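You operate a simulated robot arm through the tools that you are given. There is no shell and no other tool. Be economical: measure what you need, move in short steps, check, and stop when the job is done.

The job below is to be done with a simulated robot arm. You get a single attempt, and the scene is never put back.

## Task
Put the oil pad on the gasket.
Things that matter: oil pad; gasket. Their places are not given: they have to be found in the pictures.

The check looks at the end state, three seconds after you hand in, the way a careful person would. Anything else that was tipped, shoved, dropped, spilled or broken makes it a failure.

## Robot
A 6-joint arm with a two-finger parallel gripper, fixed in place. Base frame: the origin is at the foot of the arm, x ahead of it, y to its left, z up; the work surface is at about z = -0.4. Readings come in cm, degrees, newtons and seconds.
With the tool pointing down near the work surface it reaches from about 14 to 60 cm from the base axis. Its first joint turns from -66.0 to 66.0 degrees. Payload 2.1 kg.
The TCP is the grasp point between the finger pads, 3 cm short of the fingertips. In the tool frame z runs along the fingers and y along their closing line. The gripper opens to 9.4 cm. The fingers are 2.8 cm wide and 1 cm thick; the gripper's body (5 by 9.6 cm) begins 5.5 cm behind the TCP.
Orientation is that of the tool frame in the base frame, as a unit quaternion [x, y, z, w]. With the fingers straight down and closing along the base's y, the tool's x points along the base's -x, its y along +y and its z along -z.

## Interface
- The arm moves only by the tool send_rows. Its argument "targets" is a list of rows, each a list of 3 entries, a list of its own where there are three numbers: the shift along the tool's x, y, z in cm, then the turn about the tool's z in degrees, then the finger opening in cm, from 0 to 9.4. In form: [[[x, y, z], spin, jaw], ...]. A call has 1 to 20 rows; each row shifts and turns the commanded pose from where the row before left it, along the tool's axes as they then stand. Rows are played at 5 a second. More than 5 cm and 8.6 degrees between two rows, or a gripper value outside its range, and nothing of the call is played. Where a pose cannot be reached the arm comes as near as it can. A force on the tool above 40 N (or 10 N above the force at the start of the call, whichever is more), or a blocked arm, ends the call early, and 0.2 s more pass. The fingers move at their own pace (about 7.2 cm/s each) and stop on an object; they squeeze with about 33 N. The grip force told is the motor's: it shows also when the fingers shut on nothing. Time passes only in rows, and 0.2 s behind the last, so rows that do not move let the fingers close. The reply holds the time, the measured pose of the TCP, the force on the tool along the base axes, the opening and the grip force, in the units named above and with some noise.
- Cameras (640 x 400 px; columns grow to the right, rows downward): "scene" is fixed at [5.64, -37.29, 49.09]; the picture's right is [0.82, -0.57, 0.00], its down [-0.29, -0.42, -0.86] and it looks along [0.49, 0.71, -0.51] (base axes); focal length 239 px, centre (320, 200). "wrist" rides on the gripper at [-3.7, 0, -5.8] in the tool frame; the picture's right is [0.00, -1.00, 0.00], its down [0.97, 0.00, -0.24] and it looks along [0.24, 0.00, 0.97] (tool axes); focal length 218 px, centre (320, 200).
- capture(camera): a new picture of that camera. No time passes.
- point_at(camera, pixels): for up to 12 pixels [column, row] of the newest picture of that camera ("zoom" is the newest enlarged one), the place [x, y, z] in the base frame of the surface seen there, good to about 0.2 cm, but the place of the scene camera against the robot may be out by one fixed shift of up to 1.2 cm in any direction. No time passes.
- enlarge(camera, box): a new picture of the part [left, top, right, bottom] of that camera's present view, enlarged. No time passes.
- sign_off(): hands the job in; it is judged then, once.

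Keep the steps short. Do not move on a guess: measure, check each grasp and each placing, and mend mistakes. In all there are 60 turns and 22 pictures (those below and enlarged ones count). Leave the gripper open and the arm clear of the work at the hand-in unless told otherwise, and finish with a single line.

The tools are called after "Call:" as a command line: name --argument value ..., lists and objects as JSON in quotes. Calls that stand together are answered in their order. send_rows: Moves the arm, as the interface text tells. Its arguments: {"type":"object","properties":{"targets":{"type":"array","items":{"type":"array"}}},"required":["targets"]} The other tools are called the same way: capture (camera) takes a picture; point_at (camera, pixels) gives the place of the surface under pixels of a picture; enlarge (camera, box) takes an enlarged picture of a part of a camera's view; sign_off () hands the job in.

At the start:

```text
clock: 0.0
position: [35.83, 6.87, 30.55]
orientation: [0.0, 1.0, 0.0, 0.0]
contact_force: [-0.1, 0.1, -0.4]
gripper_width: 9.39
gripper_force: 0.1
```

scene: 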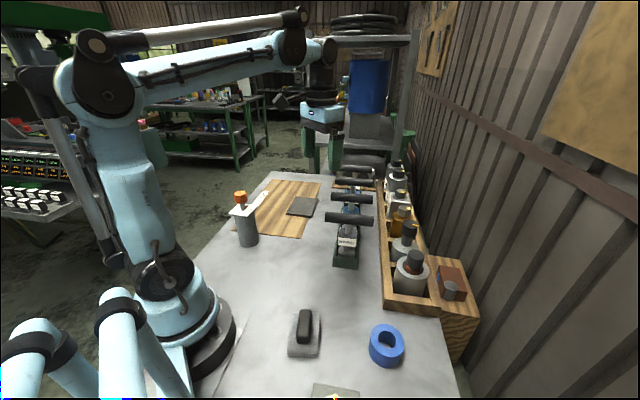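
wrist: 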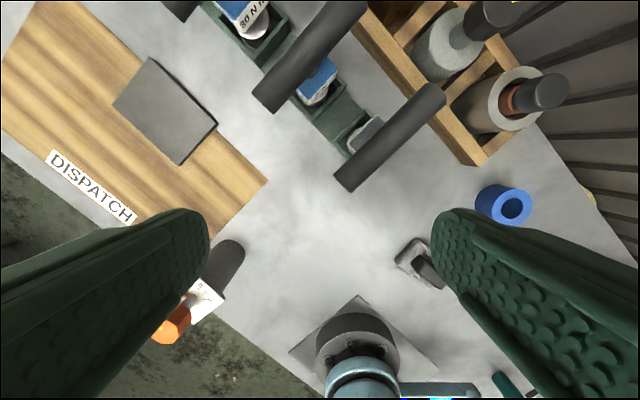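

I see a flat grey square on the dispatch board, a tray-like piece with a dark block at (304,330), and a blue ring at (386,345). I'll enlarge these areas to identify them.

Call:
enlarge --camera "scene" --box '[270, 290, 430, 400]'

Call:
enlarge --camera "scene" --box '[220, 160, 480, 322]'

```text
3.64 times, centred on (350, 345) of scene
```

zoom: 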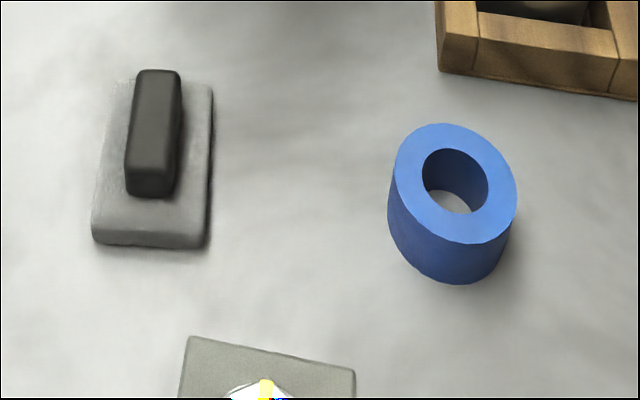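

```text
2.46 times, centred on (350, 241) of scene
```

zoom: 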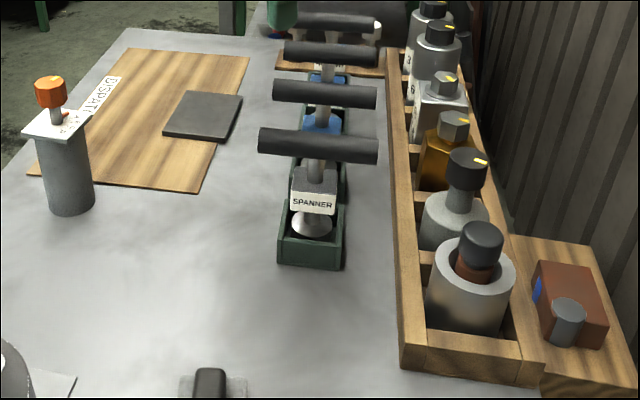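

I need closer views. I'll enlarge the wrist view of the square and the small handled piece, then the plate at the scene's bottom edge and the brown block.

Call:
enlarge --camera "wrist" --box '[380, 160, 640, 322]'

Call:
enlarge --camera "wrist" --box '[60, 20, 300, 170]'

Call:
enlarge --camera "scene" --box '[420, 250, 500, 300]'

```text
2.46 times, centred on (510, 241) of wrist
```

zoom: 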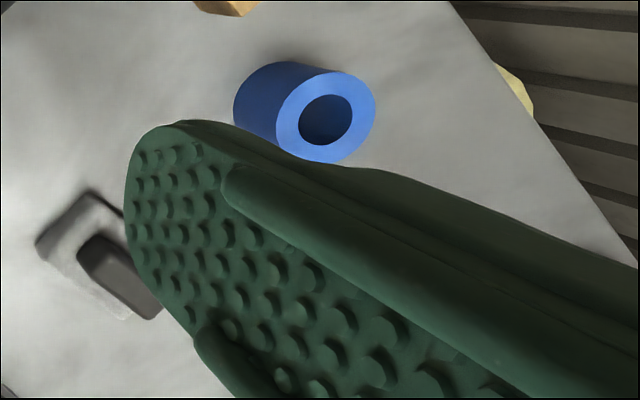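

```text
2.67 times, centred on (180, 95) of wrist
```

zoom: 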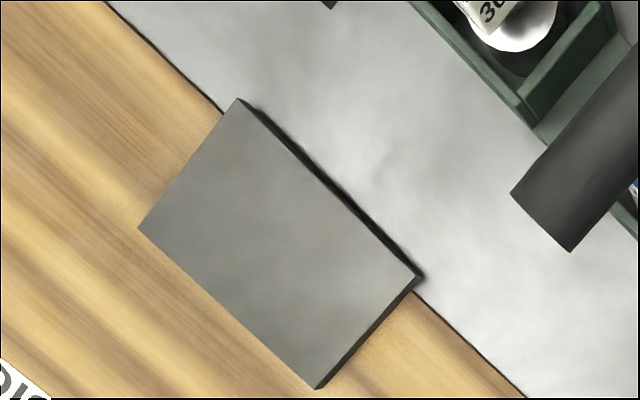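

```text
8.00 times, centred on (460, 275) of scene
```

zoom: 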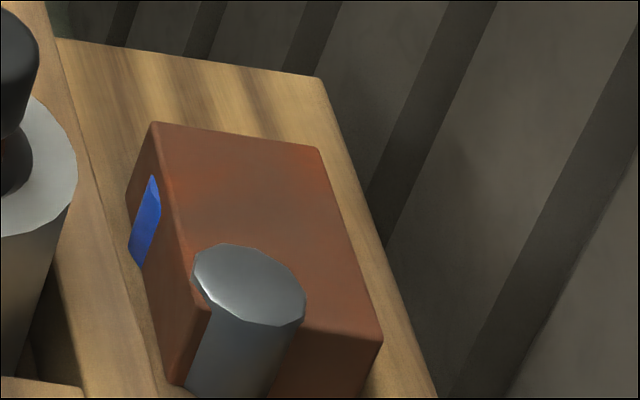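

Next I'll locate every candidate in the base frame from the scene picture.

Call:
point_at --camera "scene" --pixels '[[304, 325], [297, 350], [378, 348], [302, 206], [292, 212], [318, 392], [335, 397], [355, 393], [246, 235], [453, 275], [350, 300], [300, 312]]'

Call:
enlarge --camera "scene" --box '[300, 370, 364, 400]'

```text
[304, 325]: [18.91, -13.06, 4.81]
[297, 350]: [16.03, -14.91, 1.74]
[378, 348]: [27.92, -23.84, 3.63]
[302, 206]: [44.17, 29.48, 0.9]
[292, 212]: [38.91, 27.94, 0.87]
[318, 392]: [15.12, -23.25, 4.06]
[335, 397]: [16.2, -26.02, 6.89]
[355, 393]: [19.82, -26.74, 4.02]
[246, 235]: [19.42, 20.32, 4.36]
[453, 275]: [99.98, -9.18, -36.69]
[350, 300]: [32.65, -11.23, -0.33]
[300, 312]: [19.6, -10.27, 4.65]
```

```text
10.00 times, centred on (332, 385) of scene
```

zoom: 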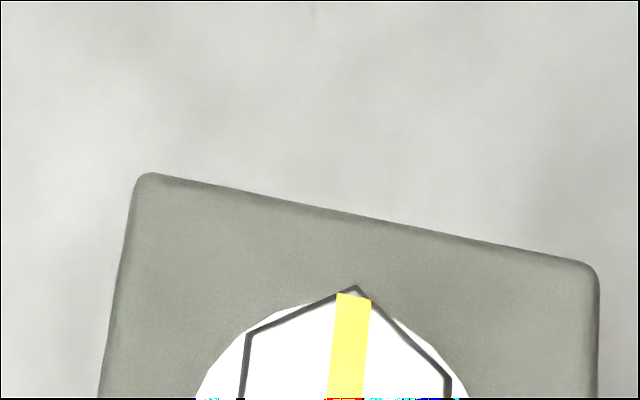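

There's a box at about (17,-26) with a knob or cap on it, only partly in view. I'll move the arm sideways at its present height to view this corner from above.

Call:
send_rows --targets '[[[2.2, -4.1, 0], 0, 9.4], [[2.2, -4.1, 0], 0, 9.4], [[2.2, -4.1, 0], 0, 9.4], [[2.2, -4.1, 0], 0, 9.4], [[2.2, -4.1, 0], 0, 9.4], [[0, 0, 0], 0, 9.4]]'

Call:
capture --camera "wrist"

```text
clock: 1.4
position: [24.83, -13.68, 30.43]
orientation: [0.001, 1.0, 0.0, 0.0]
contact_force: [-0.6, 1.0, -0.4]
gripper_width: 9.39
gripper_force: 0.0
```

```text
13 pictures are left
```

wrist: 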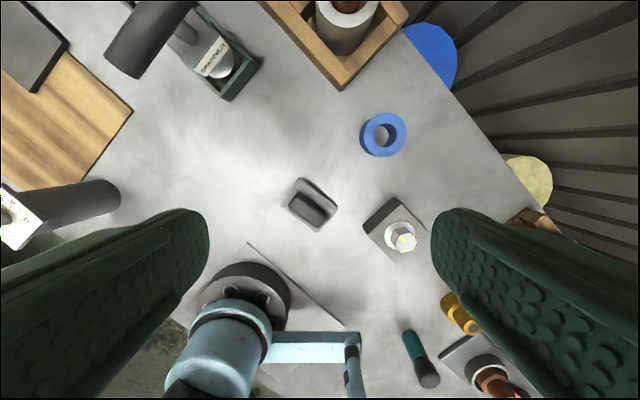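

More items show up: a box with a hex cap at (400,235), and an orange piece, a tool and another plate at the lower right. I'll enlarge them.

Call:
enlarge --camera "wrist" --box '[360, 270, 568, 400]'

Call:
enlarge --camera "wrist" --box '[272, 160, 448, 270]'

```text
3.08 times, centred on (464, 335) of wrist
```

zoom: 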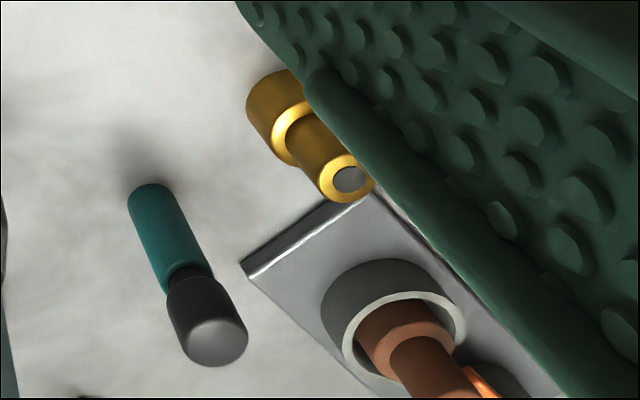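

```text
3.64 times, centred on (360, 215) of wrist
```

zoom: 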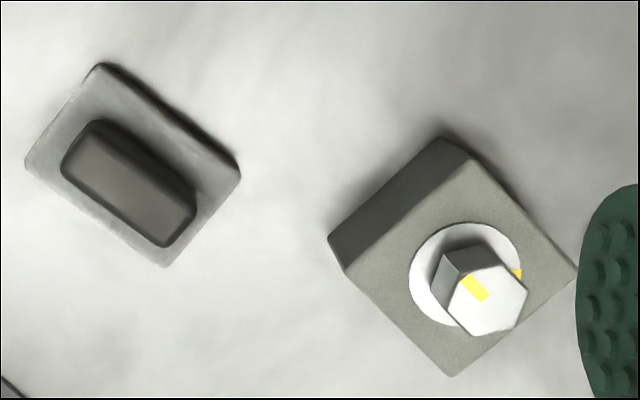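

The handled pad at (312,205) has a flat base with a dark grip on top. I'll measure it, the ring and the box from the wrist picture, which has no camera shift.

Call:
point_at --camera "wrist" --pixels '[[299, 179], [337, 208], [318, 232], [280, 204], [299, 195], [312, 207], [320, 220], [368, 118], [398, 120], [383, 152], [402, 130], [383, 134]]'

Call:
enlarge --camera "scene" --box '[264, 178, 344, 228]'

```text
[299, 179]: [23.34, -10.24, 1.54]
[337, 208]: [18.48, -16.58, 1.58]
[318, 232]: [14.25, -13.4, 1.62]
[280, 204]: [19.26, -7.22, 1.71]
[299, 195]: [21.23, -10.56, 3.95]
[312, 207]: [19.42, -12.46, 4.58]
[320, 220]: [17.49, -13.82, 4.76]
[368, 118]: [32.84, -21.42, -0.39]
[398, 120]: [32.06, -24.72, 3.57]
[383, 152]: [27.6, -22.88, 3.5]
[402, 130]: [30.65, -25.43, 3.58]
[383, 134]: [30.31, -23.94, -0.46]
```

```text
8.00 times, centred on (304, 203) of scene
```

zoom: 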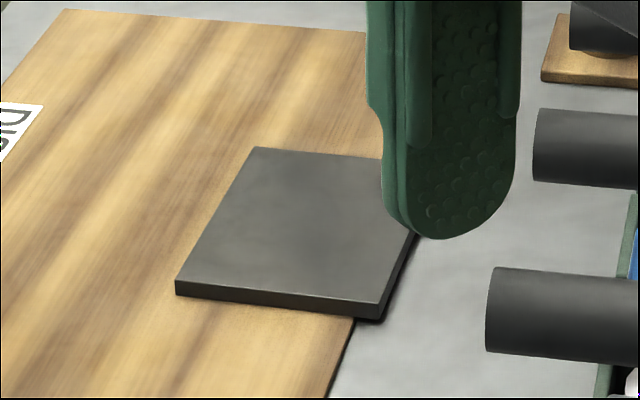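

The pad's base is about 8 × 5 cm, with its top at z≈1.6. Its grip is about 2.8 cm wide, with its top at z≈4.7 and its long side at about 52° to base x. I take this to be the oil pad. The flat dark sheet on the board is the gasket, and the pad's base fits on it. I'll move above the pad, turn the fingers across the grip and look again.

Call:
send_rows --targets '[[[1.94, 0.57, 4.1], 0, 9.4], [[1.94, 0.57, 4.1], 0, 9.4], [[1.94, 0.57, 4.1], 0, 9.4], [[0, 0, 0], -7.5, 9.4], [[0, 0, 0], -7.5, 9.4], [[0, 0, 0], -7.5, 9.4], [[0, 0, 0], -7.5, 9.4], [[0, 0, 0], -7.5, 9.4], [[0, 0, 0], -7.5, 9.4], [[0, 0, 0], -7.5, 9.4], [[0, 0, 0], 0, 9.4]]'

Call:
capture --camera "wrist"

```text
clock: 3.8
position: [19.0, -11.82, 18.14]
orientation: [-0.443, 0.896, 0.0, 0.0]
contact_force: [0.6, -0.3, -0.7]
gripper_width: 9.4
gripper_force: 0.1
```

```text
9 pictures are left
```

wrist: 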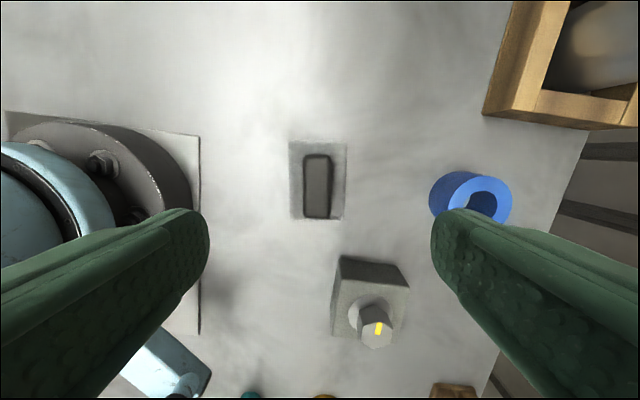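

The fingers line up with the grip. I'll measure the grip's top corners, the base corners and the robot's own foot plate on the left.

Call:
point_at --camera "wrist" --pixels '[[308, 158], [325, 158], [307, 212], [327, 213], [316, 185], [292, 143], [345, 145], [342, 218], [292, 216], [198, 200], [188, 190], [343, 262]]'

```text
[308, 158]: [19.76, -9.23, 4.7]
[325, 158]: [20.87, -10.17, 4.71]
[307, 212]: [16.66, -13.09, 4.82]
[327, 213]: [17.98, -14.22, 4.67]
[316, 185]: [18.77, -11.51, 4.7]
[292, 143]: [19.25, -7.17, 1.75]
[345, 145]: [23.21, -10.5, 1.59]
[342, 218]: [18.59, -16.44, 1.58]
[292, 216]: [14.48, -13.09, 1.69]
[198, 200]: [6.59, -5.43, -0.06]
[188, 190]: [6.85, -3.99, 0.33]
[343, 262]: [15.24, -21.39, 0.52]
```

The grip centre is at about (18.8,-11.7), only 0.2 cm off along the closing line. I'll descend to TCP z≈5.1, which puts the fingertips at 2.1 above the base's top, and then close.

Call:
send_rows --targets '[[[0, 0.2, 3.5], 0, 9.4], [[0, 0, 3.5], 0, 9.4], [[0, 0, 3], 0, 9.4], [[0, 0, 2], 0, 9.4], [[0, 0, 1.05], 0, 9.4], [[0, 0, 0], 0, 9.4]]'

Call:
send_rows --targets '[[[0, 0, 0], 0, 6], [[0, 0, 0], 0, 3], [[0, 0, 0], 0, 1], [[0, 0, 0], 0, 1], [[0, 0, 0], 0, 1]]'

```text
clock: 5.2
position: [18.91, -11.64, 5.23]
orientation: [-0.442, 0.897, -0.001, 0.0]
contact_force: [-0.2, -1.7, -0.3]
gripper_width: 9.43
gripper_force: 0.0
```

```text
clock: 6.4
position: [18.93, -11.7, 5.21]
orientation: [-0.443, 0.897, -0.001, 0.0]
contact_force: [-3.4, 2.4, 31.5]
gripper_width: 2.57
gripper_force: 32.8
```

The jaws are holding at 2.57 cm with 33 N. There's an upward push of 31 N on the tool, so I'll lift in small steps and check.

Call:
send_rows --targets '[[[0, 0, -0.3], 0, 1], [[0, 0, -0.5], 0, 1], [[0, 0, -1], 0, 1], [[0, 0, 0], 0, 1]]'

Call:
capture --camera "wrist"

```text
clock: 7.4
position: [18.94, -11.84, 6.88]
orientation: [-0.443, 0.896, 0.0, 0.0]
contact_force: [0.0, -0.6, -1.1]
gripper_width: 2.54
gripper_force: 33.1
```

```text
8 pictures are left
```

wrist: 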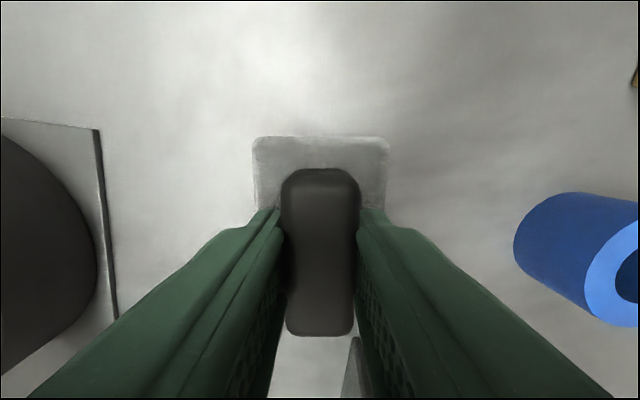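

The pad looks held. I'll check whether its base came up too.

Call:
point_at --camera "wrist" --pixels '[[265, 145], [380, 145], [320, 155], [320, 230], [320, 100]]'

```text
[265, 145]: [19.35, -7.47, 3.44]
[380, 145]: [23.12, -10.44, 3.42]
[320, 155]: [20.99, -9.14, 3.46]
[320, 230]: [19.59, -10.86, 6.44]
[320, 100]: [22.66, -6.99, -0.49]
```

The pad is level and lifted, with its base top at 3.44, 3.4 cm below the TCP. Before carrying, I'll measure how tall the obstacles are: the T-handles, the valve post, and the gasket's corners.

Call:
point_at --camera "scene" --pixels '[[348, 219], [330, 217], [370, 221], [348, 196], [240, 194], [258, 200], [395, 168], [288, 214], [316, 216], [296, 197], [345, 263], [310, 207]]'

Call:
send_rows --targets '[[[0, 0, -4.5], 0, 1], [[0, 0, -4.5], 0, 1], [[0, 0, -4.5], 0, 1], [[0, 0, -4.5], 0, 1], [[0, 0, -1.5], 0, 1], [[0, 0, 0], 0, 1]]'

```text
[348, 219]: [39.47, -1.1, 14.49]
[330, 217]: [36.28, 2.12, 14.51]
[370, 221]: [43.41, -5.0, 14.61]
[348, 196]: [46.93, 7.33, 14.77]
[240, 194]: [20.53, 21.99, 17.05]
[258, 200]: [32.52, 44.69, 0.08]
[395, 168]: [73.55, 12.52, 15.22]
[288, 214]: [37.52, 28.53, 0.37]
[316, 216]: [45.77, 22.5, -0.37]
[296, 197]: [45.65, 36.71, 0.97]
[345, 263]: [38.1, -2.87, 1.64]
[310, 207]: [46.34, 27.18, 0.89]
```

```text
clock: 8.8
position: [18.78, -11.73, 26.46]
orientation: [-0.442, 0.897, 0.0, 0.001]
contact_force: [-0.3, 0.6, -1.3]
gripper_width: 2.51
gripper_force: 33.1
```

The tallest handles reach z≈15–17 and the pad's underside is at about 21, so the way is clear. I'll carry it at this height to (38,22.5), short of the gasket, turn +9° to match the gasket's long side (about 43°), and look.

Call:
send_rows --targets '[[[-4.31, 0.62, 0], 1, 1], [[-4.31, 0.62, 0], 1, 1], [[-4.31, 0.62, 0], 1, 1], [[-4.31, 0.62, 0], 1, 1], [[-4.31, 0.62, 0], 1, 1], [[-4.31, 0.62, 0], 1, 1], [[-4.31, 0.62, 0], 1, 1], [[-4.31, 0.62, 0], 1, 1], [[-4.31, 0.62, 0], 1, 1], [[0, 0, 0], 0, 1], [[0, 0, 0], 0, 1]]'

Call:
capture --camera "wrist"

```text
clock: 11.2
position: [40.17, 20.89, 26.29]
orientation: [-0.37, 0.929, 0.0, 0.0]
contact_force: [0.3, 0.0, -1.0]
gripper_width: 2.54
gripper_force: 33.2
```

```text
7 pictures are left
```

wrist: 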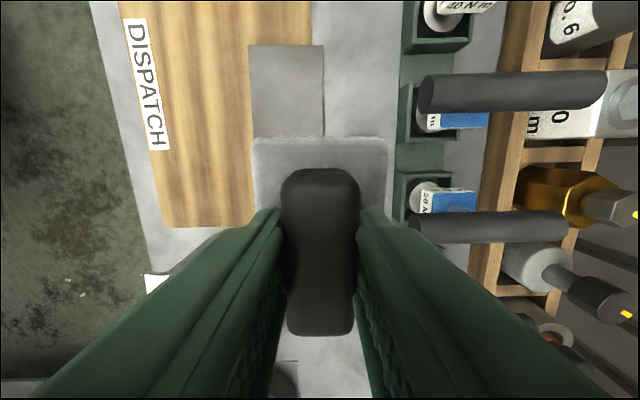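

The gasket is aligned with the tool. Its far edge is at row 45, between columns 249 and 322. I'll measure it.

Call:
point_at --camera "wrist" --pixels '[[251, 48], [320, 48], [252, 130], [321, 130], [285, 90], [246, 100], [328, 45], [265, 145], [375, 145], [346, 100]]'

```text
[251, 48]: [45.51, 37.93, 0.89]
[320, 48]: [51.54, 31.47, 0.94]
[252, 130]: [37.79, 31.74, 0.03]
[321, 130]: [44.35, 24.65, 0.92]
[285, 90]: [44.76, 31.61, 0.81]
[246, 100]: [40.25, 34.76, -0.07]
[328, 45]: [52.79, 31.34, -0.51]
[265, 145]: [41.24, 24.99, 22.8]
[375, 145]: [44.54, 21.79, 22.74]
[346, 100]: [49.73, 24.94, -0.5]
```

The gasket centre is about (44.1,30.4) with its top at z≈0.9. I'll move above it and come down to TCP z≈9, leaving the pad's underside about 2.5 cm above.

Call:
send_rows --targets '[[[-3.13, 1.4, 0], 0, 1], [[-3.13, 1.4, 0], 0, 1], [[-3.13, 1.41, 0], 0, 1], [[0, 0, 4.3], 0, 1], [[0, 0, 4.3], 0, 1], [[0, 0, 4.3], 0, 1], [[0, 0, 4.3], 0, 1], [[0, 0, 0], 0, 1], [[0, 0, 0], 0, 1]]'

Call:
capture --camera "wrist"

```text
clock: 13.2
position: [43.77, 30.36, 9.08]
orientation: [-0.37, 0.929, 0.0, 0.0]
contact_force: [0.2, 0.3, -0.2]
gripper_width: 2.49
gripper_force: 32.3
out of reach, approached as far as the arm can: row 3
```

```text
6 pictures are left
```

wrist: 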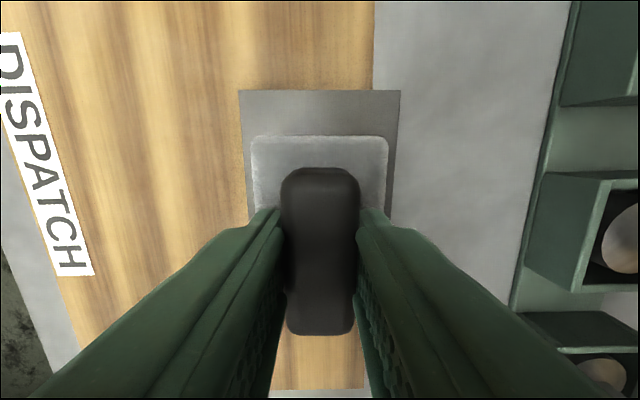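

The pad is centred over the gasket. I'll lower slowly until contact, which I expect near TCP z≈6.5.

Call:
send_rows --targets '[[[0, 0, 1.2], 0, 1], [[0, 0, 0.7], 0, 1], [[0, 0, 0.3], 0, 1], [[0, 0, 0.2], 0, 1], [[0, 0, 0], 0, 1]]'

```text
clock: 14.4
position: [43.8, 30.24, 6.6]
orientation: [-0.371, 0.929, 0.001, 0.0]
contact_force: [-3.4, 0.1, 14.5]
gripper_width: 2.53
gripper_force: 33.1
```

Contact shows 14.5 N at z=6.6, so the pad is resting on the gasket. I'll open the jaws fully, then rise straight up.

Call:
send_rows --targets '[[[0, 0, 0], 0, 3.2], [[0, 0, 0], 0, 5], [[0, 0, 0], 0, 7], [[0, 0, 0], 0, 7], [[0, 0, -2], 0, 7], [[0, 0, -4], 0, 7], [[0, 0, -4], 0, 9.4], [[0, 0, -4], 0, 9.4], [[0, 0, -3.5], 0, 9.4], [[0, 0, 0], 0, 9.4]]'

Call:
capture --camera "wrist"

Call:
capture --camera "scene"

```text
clock: 16.6
position: [43.7, 29.96, 24.15]
orientation: [-0.37, 0.929, 0.0, 0.0]
contact_force: [-0.5, -0.3, -0.2]
gripper_width: 9.4
gripper_force: 0.0
```

```text
5 pictures are left
```

wrist: 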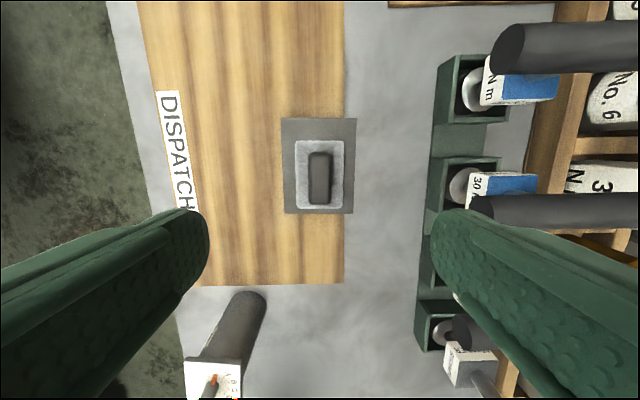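

```text
4 pictures are left
```

scene: 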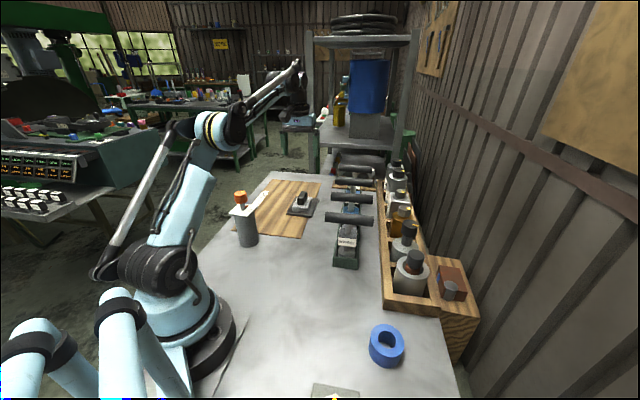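

The pad sits flat and centred on the gasket. Nothing else has been disturbed, the gripper is open and the arm is clear at z=24, so I'll hand in.

Call:
sign_off

```text
The job is handed in.
```

The handled pad, which I took to be the oil pad, is lying flat and centred on the dark sheet on the dispatch board, which I took to be the gasket; neither was labelled, so I judged both by shape.
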